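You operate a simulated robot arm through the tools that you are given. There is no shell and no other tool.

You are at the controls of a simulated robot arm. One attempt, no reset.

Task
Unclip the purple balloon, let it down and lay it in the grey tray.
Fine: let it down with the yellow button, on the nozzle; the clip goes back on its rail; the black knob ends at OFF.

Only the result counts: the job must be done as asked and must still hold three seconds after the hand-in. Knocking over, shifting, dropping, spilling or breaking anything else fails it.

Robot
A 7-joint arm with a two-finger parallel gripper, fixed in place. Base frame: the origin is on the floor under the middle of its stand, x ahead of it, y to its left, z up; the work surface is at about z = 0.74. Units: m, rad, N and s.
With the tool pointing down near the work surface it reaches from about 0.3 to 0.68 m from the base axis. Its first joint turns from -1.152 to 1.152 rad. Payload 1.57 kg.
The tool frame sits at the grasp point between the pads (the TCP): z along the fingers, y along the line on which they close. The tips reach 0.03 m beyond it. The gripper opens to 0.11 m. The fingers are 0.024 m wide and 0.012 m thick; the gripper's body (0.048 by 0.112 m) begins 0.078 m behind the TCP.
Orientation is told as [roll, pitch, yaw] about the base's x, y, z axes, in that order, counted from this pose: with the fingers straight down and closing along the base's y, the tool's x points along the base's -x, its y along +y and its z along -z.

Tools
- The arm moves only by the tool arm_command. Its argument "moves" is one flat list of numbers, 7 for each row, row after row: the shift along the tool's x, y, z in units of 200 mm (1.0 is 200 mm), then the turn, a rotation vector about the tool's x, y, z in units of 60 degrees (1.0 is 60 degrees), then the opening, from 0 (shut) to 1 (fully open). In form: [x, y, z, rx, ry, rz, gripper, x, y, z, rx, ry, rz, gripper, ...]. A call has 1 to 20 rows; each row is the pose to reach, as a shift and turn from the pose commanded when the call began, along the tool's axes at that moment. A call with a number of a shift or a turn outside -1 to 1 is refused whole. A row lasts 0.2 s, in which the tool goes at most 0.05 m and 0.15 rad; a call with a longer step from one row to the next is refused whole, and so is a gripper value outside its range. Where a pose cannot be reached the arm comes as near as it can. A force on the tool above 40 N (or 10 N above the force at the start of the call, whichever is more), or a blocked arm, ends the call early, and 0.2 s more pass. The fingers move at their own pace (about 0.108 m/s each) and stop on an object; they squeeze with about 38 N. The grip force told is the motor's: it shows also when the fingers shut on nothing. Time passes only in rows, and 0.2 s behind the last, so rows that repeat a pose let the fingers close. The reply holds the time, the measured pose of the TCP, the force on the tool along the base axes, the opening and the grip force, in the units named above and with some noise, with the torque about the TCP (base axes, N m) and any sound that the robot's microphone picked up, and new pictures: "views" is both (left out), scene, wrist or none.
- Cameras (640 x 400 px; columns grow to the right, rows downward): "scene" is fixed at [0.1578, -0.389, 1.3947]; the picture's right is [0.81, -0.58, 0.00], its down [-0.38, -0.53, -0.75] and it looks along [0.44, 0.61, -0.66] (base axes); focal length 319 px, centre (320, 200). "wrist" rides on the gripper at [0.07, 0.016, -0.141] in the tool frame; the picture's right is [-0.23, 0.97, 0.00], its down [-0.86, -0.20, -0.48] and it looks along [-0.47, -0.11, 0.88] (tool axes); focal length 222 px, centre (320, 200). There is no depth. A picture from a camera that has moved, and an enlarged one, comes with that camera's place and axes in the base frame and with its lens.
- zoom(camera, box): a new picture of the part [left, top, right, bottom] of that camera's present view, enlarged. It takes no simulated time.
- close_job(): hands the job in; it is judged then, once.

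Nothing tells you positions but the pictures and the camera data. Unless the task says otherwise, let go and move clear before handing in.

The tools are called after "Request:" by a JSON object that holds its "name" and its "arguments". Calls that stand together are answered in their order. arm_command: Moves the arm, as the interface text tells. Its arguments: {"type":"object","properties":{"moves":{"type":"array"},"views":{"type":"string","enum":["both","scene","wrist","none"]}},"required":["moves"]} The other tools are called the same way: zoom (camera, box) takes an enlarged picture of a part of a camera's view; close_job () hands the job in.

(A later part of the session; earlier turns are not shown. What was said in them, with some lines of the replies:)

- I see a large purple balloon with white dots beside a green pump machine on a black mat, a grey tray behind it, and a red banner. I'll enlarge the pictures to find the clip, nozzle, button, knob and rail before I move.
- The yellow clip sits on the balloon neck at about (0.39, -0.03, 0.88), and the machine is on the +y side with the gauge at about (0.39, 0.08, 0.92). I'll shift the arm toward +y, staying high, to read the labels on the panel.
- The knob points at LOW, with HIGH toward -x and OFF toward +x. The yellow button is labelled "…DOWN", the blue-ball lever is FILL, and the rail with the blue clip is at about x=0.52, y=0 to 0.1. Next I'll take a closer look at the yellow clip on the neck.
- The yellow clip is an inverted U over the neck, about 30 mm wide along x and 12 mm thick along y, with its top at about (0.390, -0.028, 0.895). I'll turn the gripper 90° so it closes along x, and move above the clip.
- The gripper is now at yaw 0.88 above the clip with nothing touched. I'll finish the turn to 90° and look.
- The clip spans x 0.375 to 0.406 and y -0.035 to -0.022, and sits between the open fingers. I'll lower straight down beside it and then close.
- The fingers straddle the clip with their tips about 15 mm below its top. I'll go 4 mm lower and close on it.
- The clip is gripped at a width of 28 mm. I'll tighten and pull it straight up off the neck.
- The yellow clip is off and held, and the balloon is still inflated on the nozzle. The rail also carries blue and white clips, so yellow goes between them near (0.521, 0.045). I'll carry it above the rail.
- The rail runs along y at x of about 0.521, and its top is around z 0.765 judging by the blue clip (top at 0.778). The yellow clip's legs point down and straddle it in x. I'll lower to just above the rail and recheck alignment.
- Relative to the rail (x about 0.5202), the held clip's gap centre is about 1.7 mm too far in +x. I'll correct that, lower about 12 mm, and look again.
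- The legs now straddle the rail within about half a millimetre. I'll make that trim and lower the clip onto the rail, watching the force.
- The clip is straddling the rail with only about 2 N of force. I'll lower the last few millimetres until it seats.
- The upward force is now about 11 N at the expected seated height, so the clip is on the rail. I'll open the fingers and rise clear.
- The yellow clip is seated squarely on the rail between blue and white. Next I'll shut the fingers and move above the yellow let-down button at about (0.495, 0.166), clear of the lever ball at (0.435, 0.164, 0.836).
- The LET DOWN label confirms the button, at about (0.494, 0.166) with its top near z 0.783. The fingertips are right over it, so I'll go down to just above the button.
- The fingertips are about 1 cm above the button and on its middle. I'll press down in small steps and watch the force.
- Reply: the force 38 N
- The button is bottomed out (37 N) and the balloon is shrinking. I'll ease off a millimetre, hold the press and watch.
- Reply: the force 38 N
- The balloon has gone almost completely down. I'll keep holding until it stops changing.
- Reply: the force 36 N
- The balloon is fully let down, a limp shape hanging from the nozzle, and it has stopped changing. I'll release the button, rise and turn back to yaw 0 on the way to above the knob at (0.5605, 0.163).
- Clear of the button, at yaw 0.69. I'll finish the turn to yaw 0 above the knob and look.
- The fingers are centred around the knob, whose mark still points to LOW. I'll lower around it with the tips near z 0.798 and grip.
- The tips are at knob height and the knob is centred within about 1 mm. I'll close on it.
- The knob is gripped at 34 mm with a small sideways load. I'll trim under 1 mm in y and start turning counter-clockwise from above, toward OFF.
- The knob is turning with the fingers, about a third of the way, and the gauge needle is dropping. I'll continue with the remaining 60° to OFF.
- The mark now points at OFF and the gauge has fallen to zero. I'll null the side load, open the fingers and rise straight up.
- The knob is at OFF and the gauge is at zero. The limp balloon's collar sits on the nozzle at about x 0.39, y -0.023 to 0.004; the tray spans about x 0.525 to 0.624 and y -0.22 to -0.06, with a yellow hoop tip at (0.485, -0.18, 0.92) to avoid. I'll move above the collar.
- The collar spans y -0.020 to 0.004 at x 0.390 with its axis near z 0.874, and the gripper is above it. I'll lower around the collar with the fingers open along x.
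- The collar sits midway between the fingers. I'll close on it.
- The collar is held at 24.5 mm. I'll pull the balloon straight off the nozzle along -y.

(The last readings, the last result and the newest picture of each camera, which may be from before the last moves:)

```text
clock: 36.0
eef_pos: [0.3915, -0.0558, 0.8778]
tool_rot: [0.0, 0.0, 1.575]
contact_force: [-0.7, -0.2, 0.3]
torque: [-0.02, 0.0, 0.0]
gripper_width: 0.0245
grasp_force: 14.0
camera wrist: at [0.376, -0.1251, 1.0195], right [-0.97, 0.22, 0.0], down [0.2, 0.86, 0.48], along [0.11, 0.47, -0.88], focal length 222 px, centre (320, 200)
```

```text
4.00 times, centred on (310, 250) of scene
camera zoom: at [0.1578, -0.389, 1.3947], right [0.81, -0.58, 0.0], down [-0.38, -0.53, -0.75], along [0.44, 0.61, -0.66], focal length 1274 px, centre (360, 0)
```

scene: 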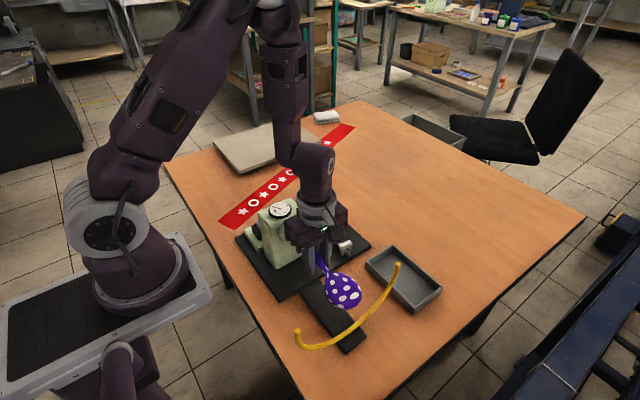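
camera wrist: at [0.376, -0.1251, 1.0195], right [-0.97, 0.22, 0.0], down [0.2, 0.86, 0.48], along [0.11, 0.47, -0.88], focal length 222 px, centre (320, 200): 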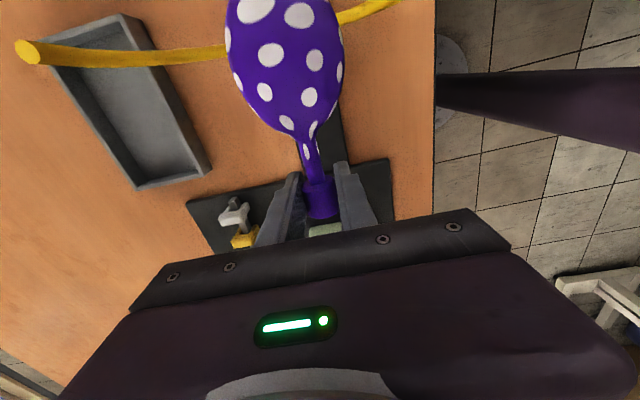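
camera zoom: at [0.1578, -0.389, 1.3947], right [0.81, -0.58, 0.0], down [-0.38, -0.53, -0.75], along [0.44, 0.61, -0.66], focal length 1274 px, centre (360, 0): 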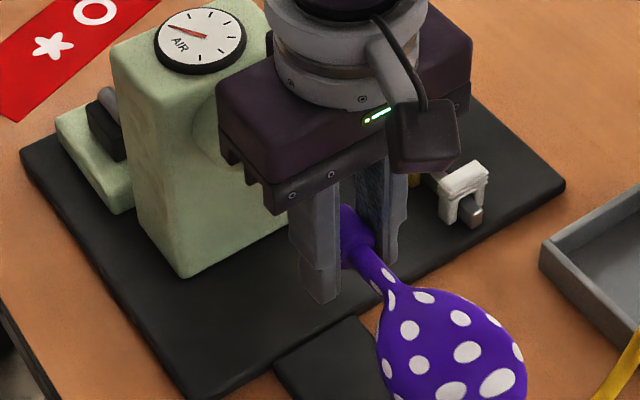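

The balloon has come off the nozzle with no resistance left. I'll lift it clear of the nozzle and the yellow hoop.

Request:
{"name": "arm_command", "arguments": {"moves": [0.02, 0, -0.05, 0, 0, 0, 0, 0.02, 0, -0.15, 0, 0, 0, 0, 0.02, 0, -0.3, 0, 0, 0, 0, 0.02, 0, -0.5, 0, 0, 0, 0, 0.02, 0, -0.7, 0, 0, 0, 0, 0.02, 0, -0.8, 0, 0, 0, 0]}}

Request:
{"name": "zoom", "arguments": {"camera": "scene", "box": [230, 180, 460, 360]}}

```text
clock: 37.4
eef_pos: [0.3925, -0.0556, 1.0401]
tool_rot: [0.0, 0.0, 1.576]
contact_force: [0.0, 0.3, -0.5]
torque: [-0.04, 0.02, -0.01]
gripper_width: 0.0244
grasp_force: 13.9
camera wrist: at [0.3764, -0.1257, 1.181], right [-0.97, 0.22, 0.0], down [0.2, 0.86, 0.48], along [0.11, 0.47, -0.88], focal length 222 px, centre (320, 200)
```

scene: 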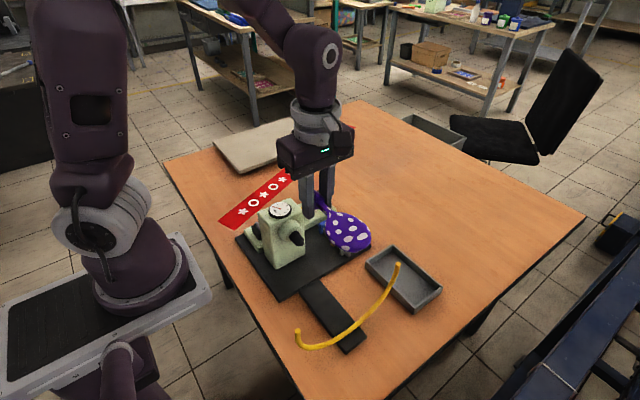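
wrist: 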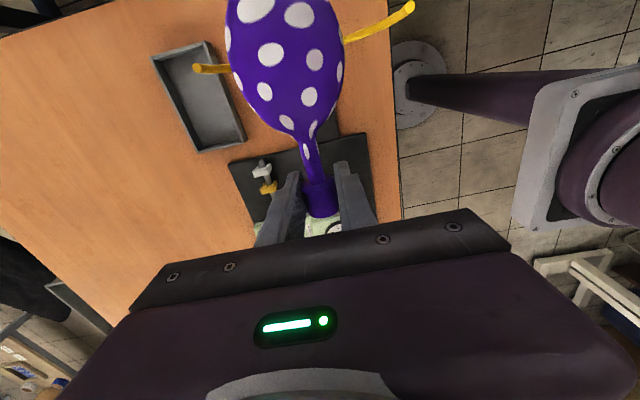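

```text
2.22 times, centred on (345, 270) of scene
camera zoom: at [0.1578, -0.389, 1.3947], right [0.81, -0.58, 0.0], down [-0.38, -0.53, -0.75], along [0.44, 0.61, -0.66], focal length 708 px, centre (264, 44)
```

zoom: 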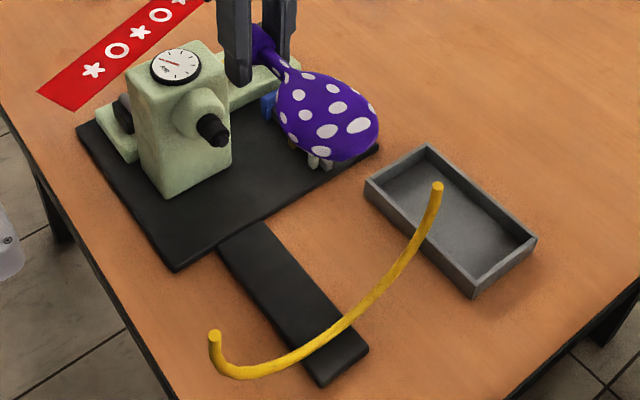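

The balloon is free of the nozzle and in line with the fingers along -y. I'll carry it high over the hoop to above the tray.

Request:
{"name": "arm_command", "arguments": {"moves": [0.03, -0.18, 0, 0, 0, 0, 0, 0.06, -0.36, 0, 0, 0, 0, 0, 0.09, -0.55, 0, 0, 0, 0, 0, 0.12, -0.74, 0, 0, 0, 0, 0, 0.157, -0.925, 0, 0, 0, 0, 0, 0.157, -0.925, 0, 0, 0, 0, 0]}}

Request:
{"name": "zoom", "arguments": {"camera": "scene", "box": [300, 150, 480, 330]}}

Request:
{"name": "zoom", "arguments": {"camera": "wrist", "box": [180, 0, 440, 200]}}

```text
clock: 38.8
eef_pos: [0.5773, -0.0894, 1.0403]
tool_rot: [0.0, 0.001, 1.575]
contact_force: [0.9, -0.1, -0.9]
torque: [0.0, -0.02, -0.02]
gripper_width: 0.0246
grasp_force: 13.6
camera wrist: at [0.5618, -0.1593, 1.1811], right [-0.97, 0.22, 0.0], down [0.2, 0.86, 0.48], along [0.11, 0.47, -0.88], focal length 222 px, centre (320, 200)
```

scene: 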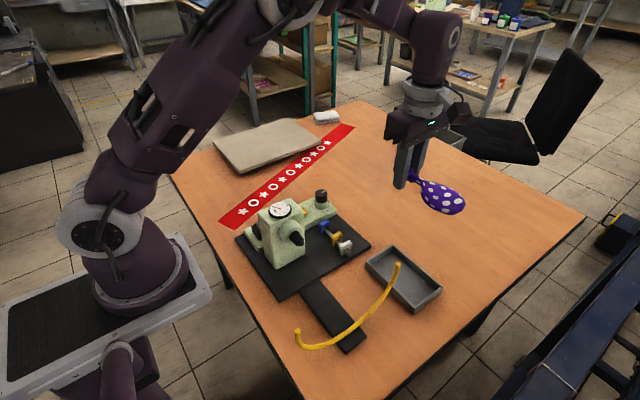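
wrist: 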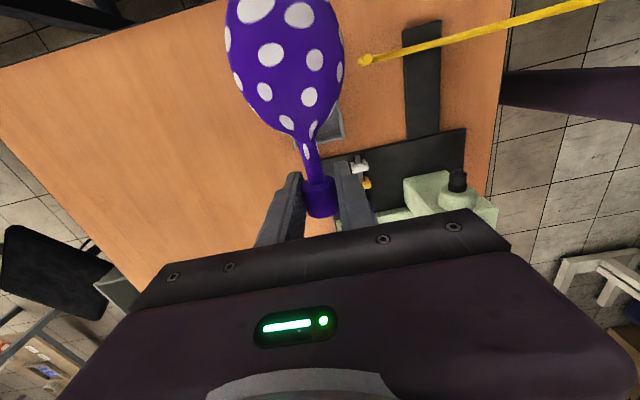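

```text
2.22 times, centred on (390, 240) of scene
camera zoom: at [0.1578, -0.389, 1.3947], right [0.81, -0.58, 0.0], down [-0.38, -0.53, -0.75], along [0.44, 0.61, -0.66], focal length 708 px, centre (164, 111)
```

zoom: 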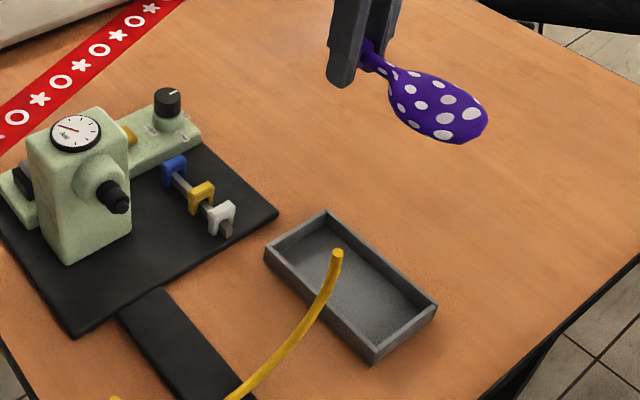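

```text
2.00 times, centred on (310, 100) of wrist
camera zoom: at [0.5618, -0.1593, 1.1811], right [-0.97, 0.22, 0.0], down [0.2, 0.86, 0.48], along [0.11, 0.47, -0.88], focal length 444 px, centre (340, 400)
```

zoom: 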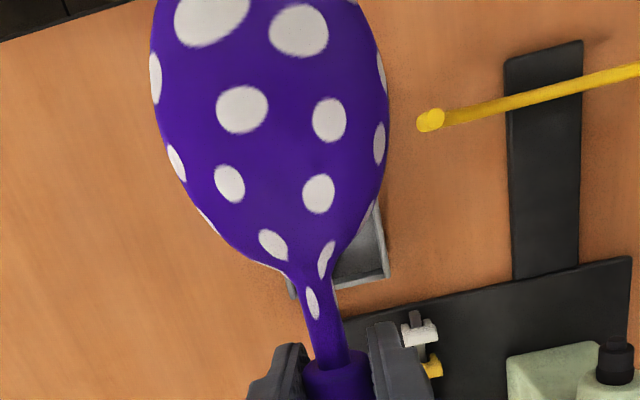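

The tray's inner area is about x 0.540 to 0.624 and y -0.209 to -0.065, and the balloon reaches from about 15 mm behind the grip to 120 mm in front of it. Centring it needs the grip at about (0.582, -0.084). I'll lower it part way and check.

Request:
{"name": "arm_command", "arguments": {"moves": [-0.01, -0.01, 0.2, 0, 0, 0, 0, -0.02, -0.02, 0.4, 0, 0, 0, 0, -0.027, -0.0235, 0.6, 0, 0, 0, 0, -0.027, -0.0235, 0.8, 0, 0, 0, 0, -0.027, -0.0235, 0.95, 0, 0, 0, 0, -0.027, -0.0235, 0.95, 0, 0, 0, 0]}}

Request:
{"name": "zoom", "arguments": {"camera": "scene", "box": [340, 200, 460, 320]}}

Request:
{"name": "zoom", "arguments": {"camera": "wrist", "box": [180, 0, 440, 220]}}

```text
clock: 40.2
eef_pos: [0.58, -0.0842, 0.8482]
tool_rot: [-0.001, 0.0, 1.574]
contact_force: [-0.2, -0.5, 0.1]
torque: [0.01, -0.02, -0.02]
gripper_width: 0.0246
grasp_force: 14.1
camera wrist: at [0.5646, -0.153, 0.9894], right [-0.97, 0.22, 0.0], down [0.2, 0.86, 0.48], along [0.11, 0.47, -0.88], focal length 222 px, centre (320, 200)
```

scene: 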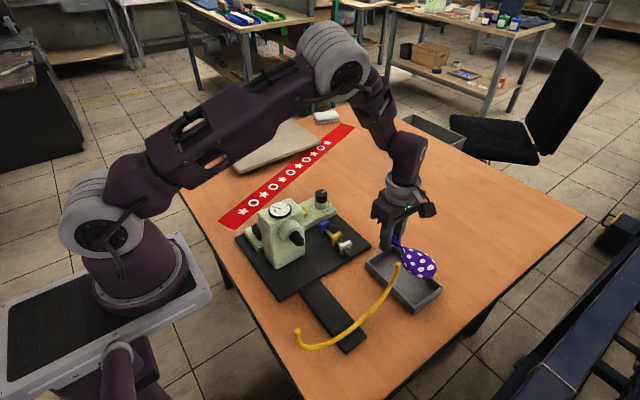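
wrist: 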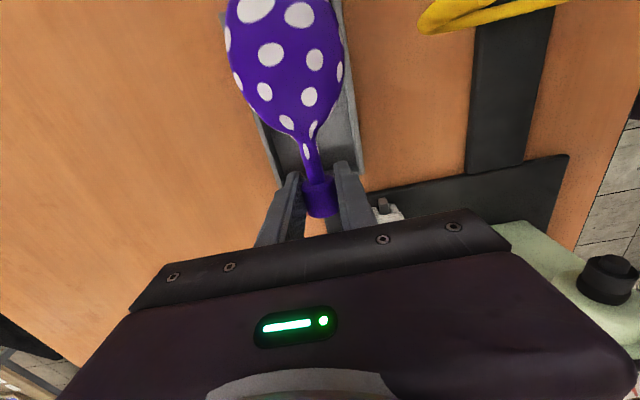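

```text
3.33 times, centred on (400, 260) of scene
camera zoom: at [0.1578, -0.389, 1.3947], right [0.81, -0.58, 0.0], down [-0.38, -0.53, -0.75], along [0.44, 0.61, -0.66], focal length 1062 px, centre (53, 0)
```

zoom: 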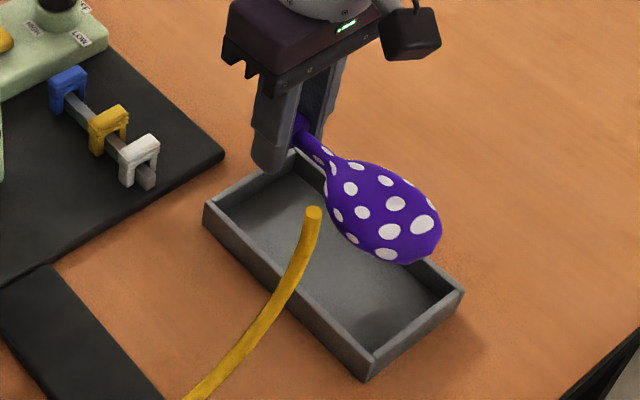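

```text
1.82 times, centred on (310, 110) of wrist
camera zoom: at [0.5646, -0.153, 0.9894], right [-0.97, 0.22, 0.0], down [0.2, 0.86, 0.48], along [0.11, 0.47, -0.88], focal length 404 px, centre (338, 364)
```

zoom: 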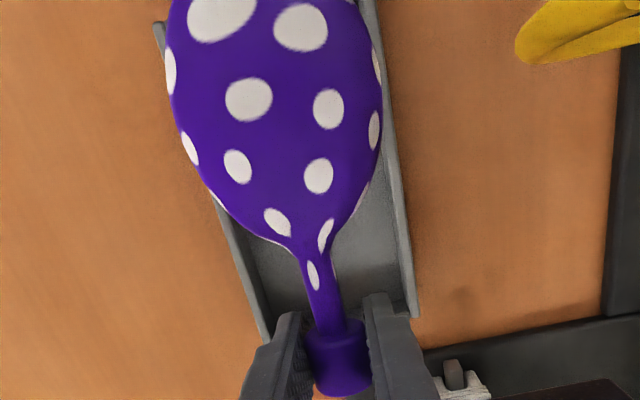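

The balloon is in line with the tray. I'll nudge 2.5 mm in +x and lower further, with the fingertips staying just above the tray floor.

Request:
{"name": "arm_command", "arguments": {"moves": [0, -0.0125, 0.1, 0, 0, 0, 0, 0, -0.0125, 0.2, 0, 0, 0, 0, 0, -0.0125, 0.27, 0, 0, 0, 0, 0, -0.0125, 0.27, 0, 0, 0, 0]}}

Request:
{"name": "zoom", "arguments": {"camera": "scene", "box": [340, 200, 460, 320]}}

Request:
{"name": "zoom", "arguments": {"camera": "wrist", "box": [180, 0, 440, 220]}}

```text
clock: 41.2
eef_pos: [0.5835, -0.0849, 0.7953]
tool_rot: [0.0, 0.001, 1.575]
contact_force: [0.4, 0.4, 0.5]
torque: [0.0, -0.07, 0.01]
gripper_width: 0.0247
grasp_force: 13.8
camera wrist: at [0.5679, -0.1537, 0.9359], right [-0.97, 0.22, 0.0], down [0.2, 0.86, 0.48], along [0.11, 0.47, -0.88], focal length 222 px, centre (320, 200)
```

scene: 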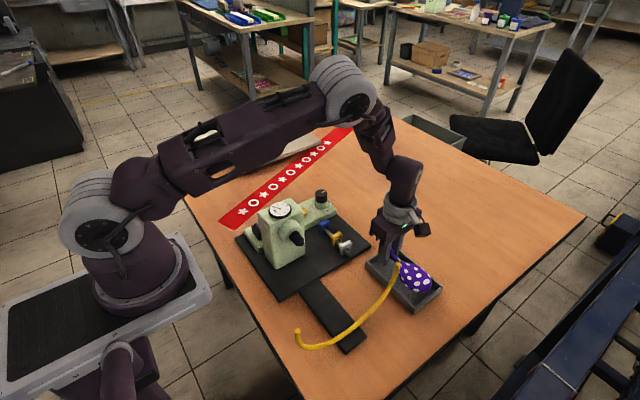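
wrist: 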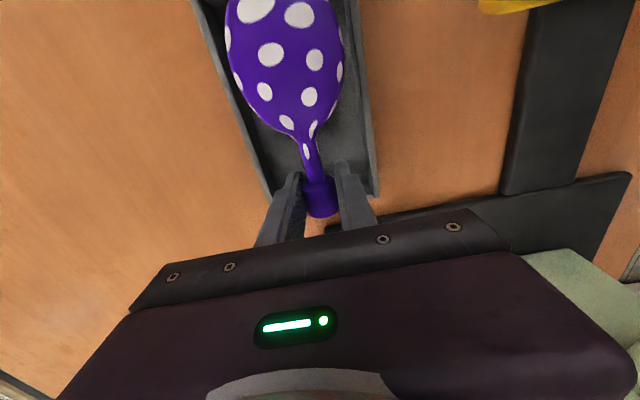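

```text
3.33 times, centred on (400, 260) of scene
camera zoom: at [0.1578, -0.389, 1.3947], right [0.81, -0.58, 0.0], down [-0.38, -0.53, -0.75], along [0.44, 0.61, -0.66], focal length 1062 px, centre (53, 0)
```

zoom: 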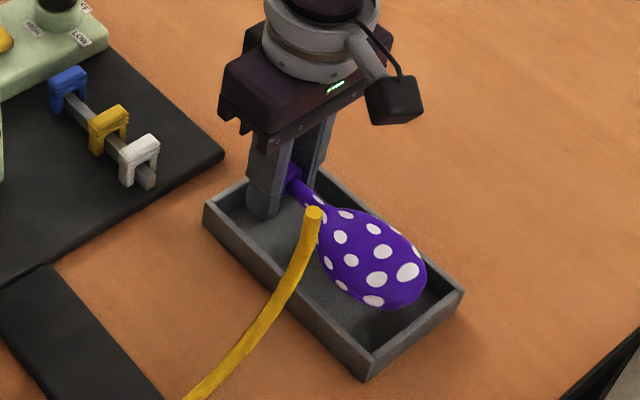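

```text
1.82 times, centred on (310, 110) of wrist
camera zoom: at [0.5679, -0.1537, 0.9359], right [-0.97, 0.22, 0.0], down [0.2, 0.86, 0.48], along [0.11, 0.47, -0.88], focal length 404 px, centre (338, 364)
```

zoom: 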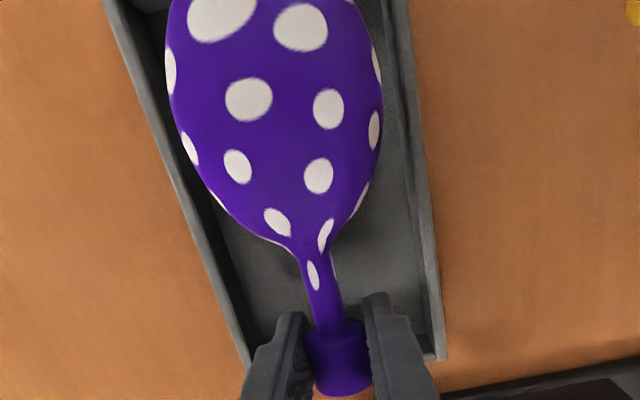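

The balloon is inside the tray walls with no contact yet. I'll lower about 11 mm more, checking the force.

Request:
{"name": "arm_command", "arguments": {"moves": [0, 0, 0.02, 0, 0, 0, 0, 0, 0, 0.04, 0, 0, 0, 0, 0, 0, 0.055, 0, 0, 0, 0, 0, 0, 0.055, 0, 0, 0, 0]}}

Request:
{"name": "zoom", "arguments": {"camera": "scene", "box": [360, 230, 450, 320]}}

```text
clock: 42.2
eef_pos: [0.5841, -0.0832, 0.7827]
tool_rot: [0.001, 0.0, 1.573]
contact_force: [0.2, 0.5, -0.3]
torque: [0.01, -0.03, 0.01]
gripper_width: 0.0244
grasp_force: 13.9
camera wrist: at [0.5684, -0.1535, 0.9254], right [-0.97, 0.22, 0.0], down [0.2, 0.86, 0.48], along [0.11, 0.47, -0.88], focal length 222 px, centre (320, 200)
```

scene: 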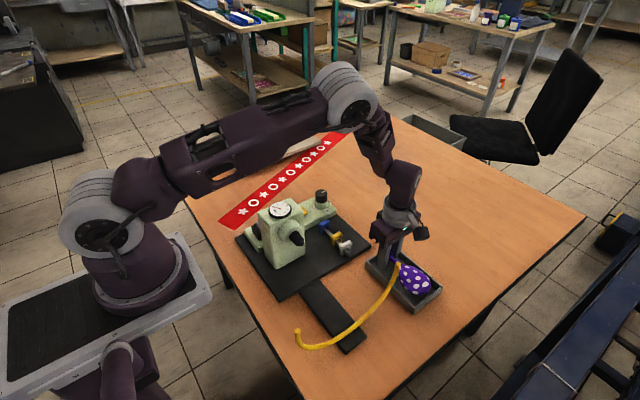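
wrist: 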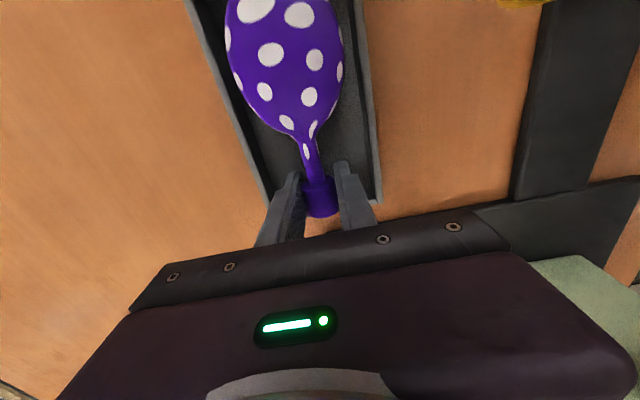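

```text
4.44 times, centred on (405, 275) of scene
camera zoom: at [0.1578, -0.389, 1.3947], right [0.81, -0.58, 0.0], down [-0.38, -0.53, -0.75], along [0.44, 0.61, -0.66], focal length 1416 px, centre (-58, -133)
```

zoom: 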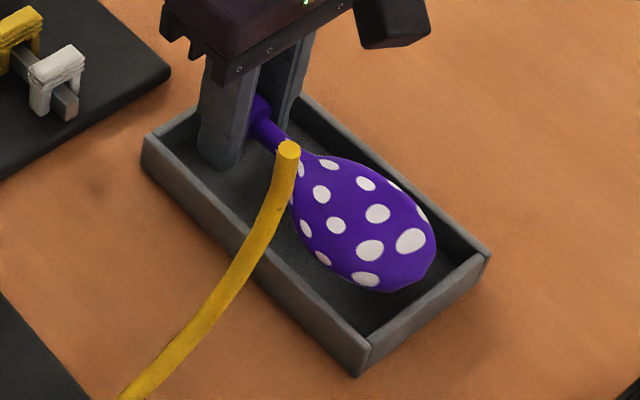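

Still no contact, with the tips at about z 0.753. I'll lower up to 5 mm more, until something touches.

Request:
{"name": "arm_command", "arguments": {"moves": [0, 0, 0.01, 0, 0, 0, 0, 0, 0, 0.02, 0, 0, 0, 0, 0, 0, 0.022, 0, 0, 0, 0], "views": "none"}}

```text
clock: 43.0
eef_pos: [0.5835, -0.0844, 0.7804]
tool_rot: [-0.002, 0.002, 1.574]
contact_force: [0.2, 0.0, -0.2]
torque: [0.0, -0.03, -0.02]
gripper_width: 0.0246
grasp_force: 13.6
```

Request:
{"name": "arm_command", "arguments": {"moves": [0, 0, 0.01, 0, 0, 0, 0, 0, 0, 0.02, 0, 0, 0, 0, 0, 0, 0.02, 0, 0, 0, 0], "views": "none"}}

```text
clock: 43.8
eef_pos: [0.5841, -0.0832, 0.7763]
tool_rot: [0.0, 0.0, 1.574]
contact_force: [0.6, -0.3, 0.2]
torque: [0.02, 0.02, 0.01]
gripper_width: 0.0247
grasp_force: 14.0
```

The tips are now just above the tray floor, so this is as low as the balloon can go. I'll open the fingers slightly to let it settle.

Request:
{"name": "arm_command", "arguments": {"moves": [0, 0, 0, 0, 0, 0, 0.26, 0, 0, 0, 0, 0, 0, 0.35, 0, 0, 0, 0, 0, 0, 0.4, 0, 0, 0, 0, 0, 0, 0.4]}}

Request:
{"name": "zoom", "arguments": {"camera": "scene", "box": [360, 230, 450, 320]}}

Request:
{"name": "zoom", "arguments": {"camera": "wrist", "box": [180, 0, 440, 220]}}

```text
clock: 44.8
eef_pos: [0.5836, -0.083, 0.7764]
tool_rot: [0.0, 0.0, 1.574]
contact_force: [-0.4, 0.5, -0.2]
torque: [0.05, 0.06, 0.0]
gripper_width: 0.0439
grasp_force: 0.0
camera wrist: at [0.5685, -0.1533, 0.9174], right [-0.97, 0.22, 0.0], down [0.2, 0.86, 0.48], along [0.11, 0.47, -0.88], focal length 222 px, centre (320, 200)
```

scene: 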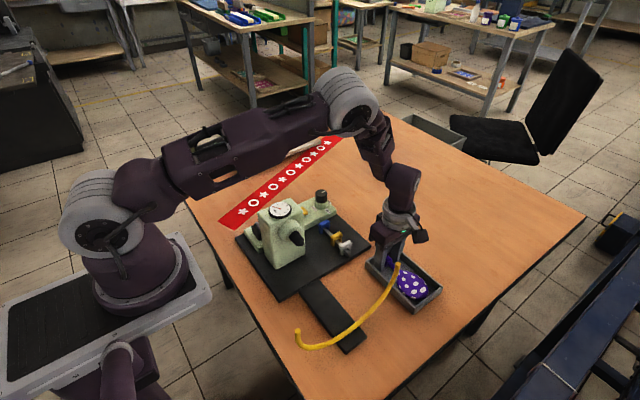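
wrist: 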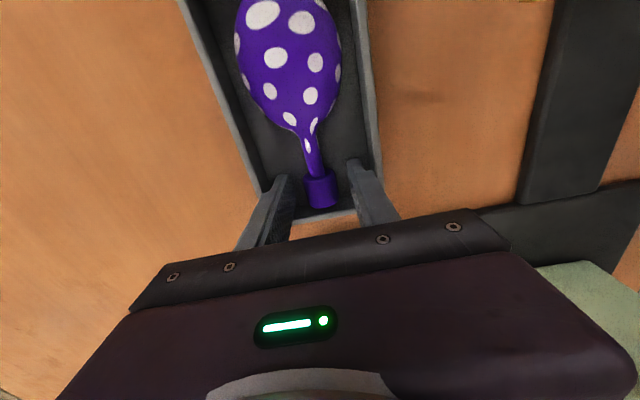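

```text
4.44 times, centred on (405, 275) of scene
camera zoom: at [0.1578, -0.389, 1.3947], right [0.81, -0.58, 0.0], down [-0.38, -0.53, -0.75], along [0.44, 0.61, -0.66], focal length 1416 px, centre (-58, -133)
```

zoom: 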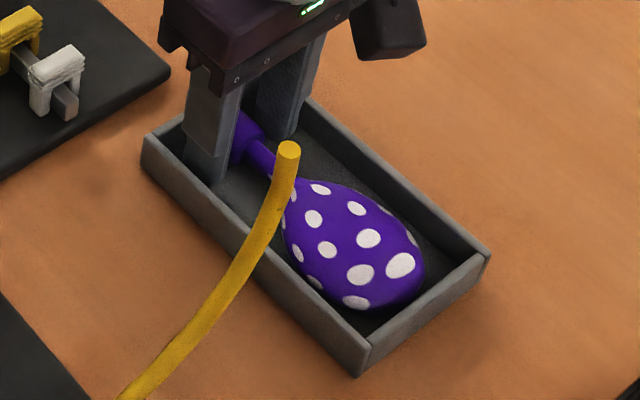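

```text
1.82 times, centred on (310, 110) of wrist
camera zoom: at [0.5685, -0.1533, 0.9174], right [-0.97, 0.22, 0.0], down [0.2, 0.86, 0.48], along [0.11, 0.47, -0.88], focal length 404 px, centre (338, 364)
```

zoom: 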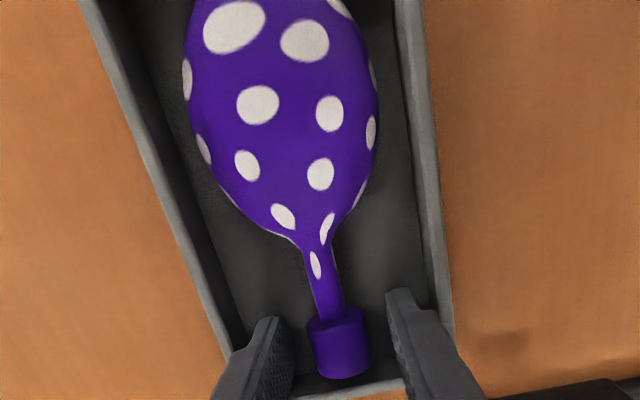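

The balloon has settled on the tray floor, wholly inside the walls, and the fingers are clear of it. I'll rise straight up.

Request:
{"name": "arm_command", "arguments": {"moves": [0, 0, -0.05, 0, 0, 0, 0.4, 0, 0, -0.2, 0, 0, 0, 0.4, 0, 0, -0.4, 0, 0, 0, 0.4, 0, 0, -0.6, 0, 0, 0, 0.4, 0, 0, -0.8, 0, 0, 0, 0.4, 0, 0, -1.0, 0, 0, 0, 0.4]}}

Request:
{"name": "zoom", "arguments": {"camera": "scene", "box": [220, 180, 460, 360]}}

Request:
{"name": "zoom", "arguments": {"camera": "wrist", "box": [180, 0, 500, 220]}}

```text
clock: 46.2
eef_pos: [0.5843, -0.0839, 0.9763]
tool_rot: [-0.002, 0.0, 1.575]
contact_force: [-0.1, 0.1, 0.6]
torque: [-0.01, -0.03, -0.02]
gripper_width: 0.0438
grasp_force: 0.1
camera wrist: at [0.5684, -0.1534, 1.118], right [-0.97, 0.22, 0.0], down [0.2, 0.86, 0.48], along [0.11, 0.47, -0.88], focal length 222 px, centre (320, 200)
```

scene: 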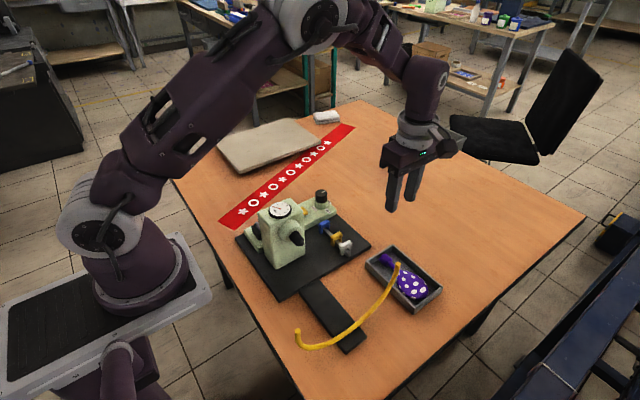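
wrist: 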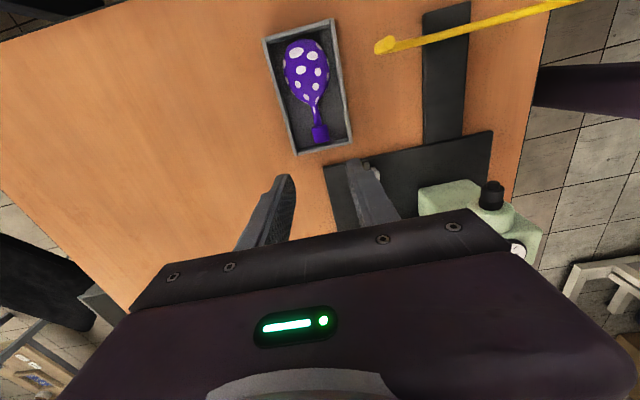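

```text
2.22 times, centred on (340, 270) of scene
camera zoom: at [0.1577, -0.389, 1.3947], right [0.81, -0.58, 0.0], down [-0.38, -0.53, -0.75], along [0.44, 0.61, -0.66], focal length 708 px, centre (276, 44)
```

zoom: 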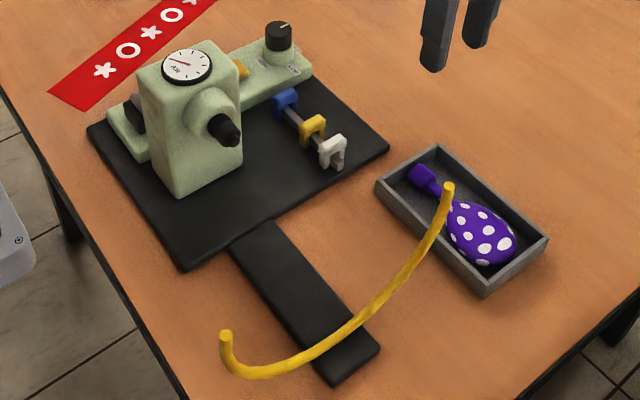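

```text
1.82 times, centred on (340, 110) of wrist
camera zoom: at [0.5684, -0.1534, 1.118], right [-0.97, 0.22, 0.0], down [0.2, 0.86, 0.48], along [0.11, 0.47, -0.88], focal length 404 px, centre (284, 364)
```

zoom: 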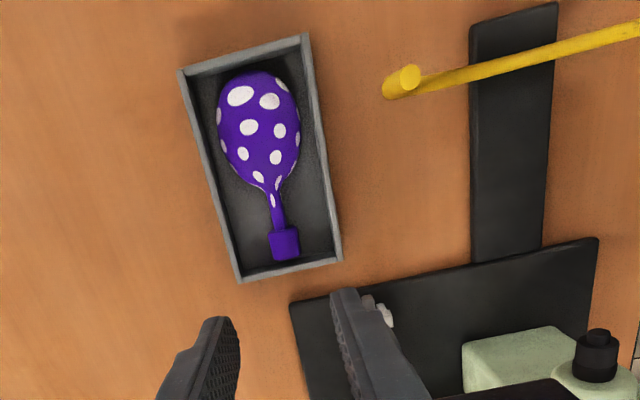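

The balloon lies flat in the tray, well inside its walls. I'll check the knob, clips, lever and gauge once more before handing in.

Request:
{"name": "zoom", "arguments": {"camera": "scene", "box": [240, 180, 370, 270]}}

Request:
{"name": "zoom", "arguments": {"camera": "scene", "box": [350, 230, 450, 320]}}

```text
4.44 times, centred on (305, 225) of scene
camera zoom: at [0.1577, -0.389, 1.3947], right [0.81, -0.58, 0.0], down [-0.38, -0.53, -0.75], along [0.44, 0.61, -0.66], focal length 1416 px, centre (387, 89)
```

zoom: 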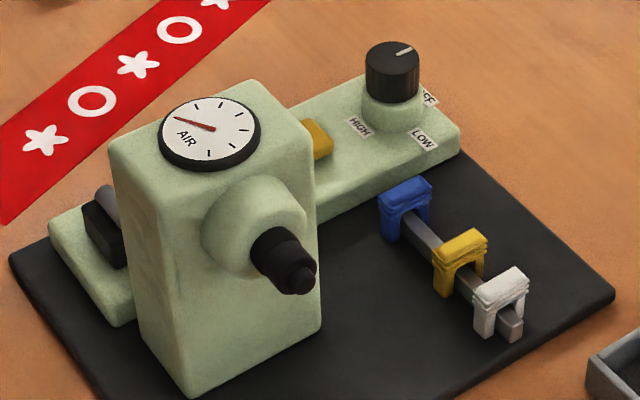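

```text
4.44 times, centred on (400, 275) of scene
camera zoom: at [0.1577, -0.389, 1.3947], right [0.81, -0.58, 0.0], down [-0.38, -0.53, -0.75], along [0.44, 0.61, -0.66], focal length 1416 px, centre (-36, -133)
```

zoom: 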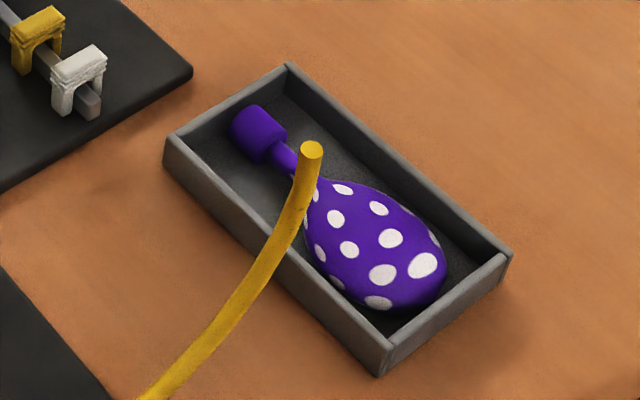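

The balloon is let down and lying in the grey tray, the yellow clip is seated on the rail between blue and white, the knob points to OFF and the gauge reads zero. The arm is empty and clear, so I'm handing in.

Request:
{"name": "close_job", "arguments": {}}

```text
The job is handed in.
```

The purple balloon is unclipped, let down and lying flat inside the grey tray. I've handed the job in; no verdict came back.

- **Let-down:** I held the yellow LET DOWN button with the balloon still on the nozzle until it stopped shrinking. It is limp but keeps a slightly puffy shape.
- **Clip:** the yellow clip is back on its rail, between the blue and white ones.
- **Knob:** the black knob points to OFF, and the gauge has dropped to zero.
- **Everything else:** I didn't touch the FILL lever, and saw nothing knocked over or shifted. The balloon dropped about a centimetre into the tray, because the fingertips were already down near the tray floor.

The gripper is empty and clear of the table.
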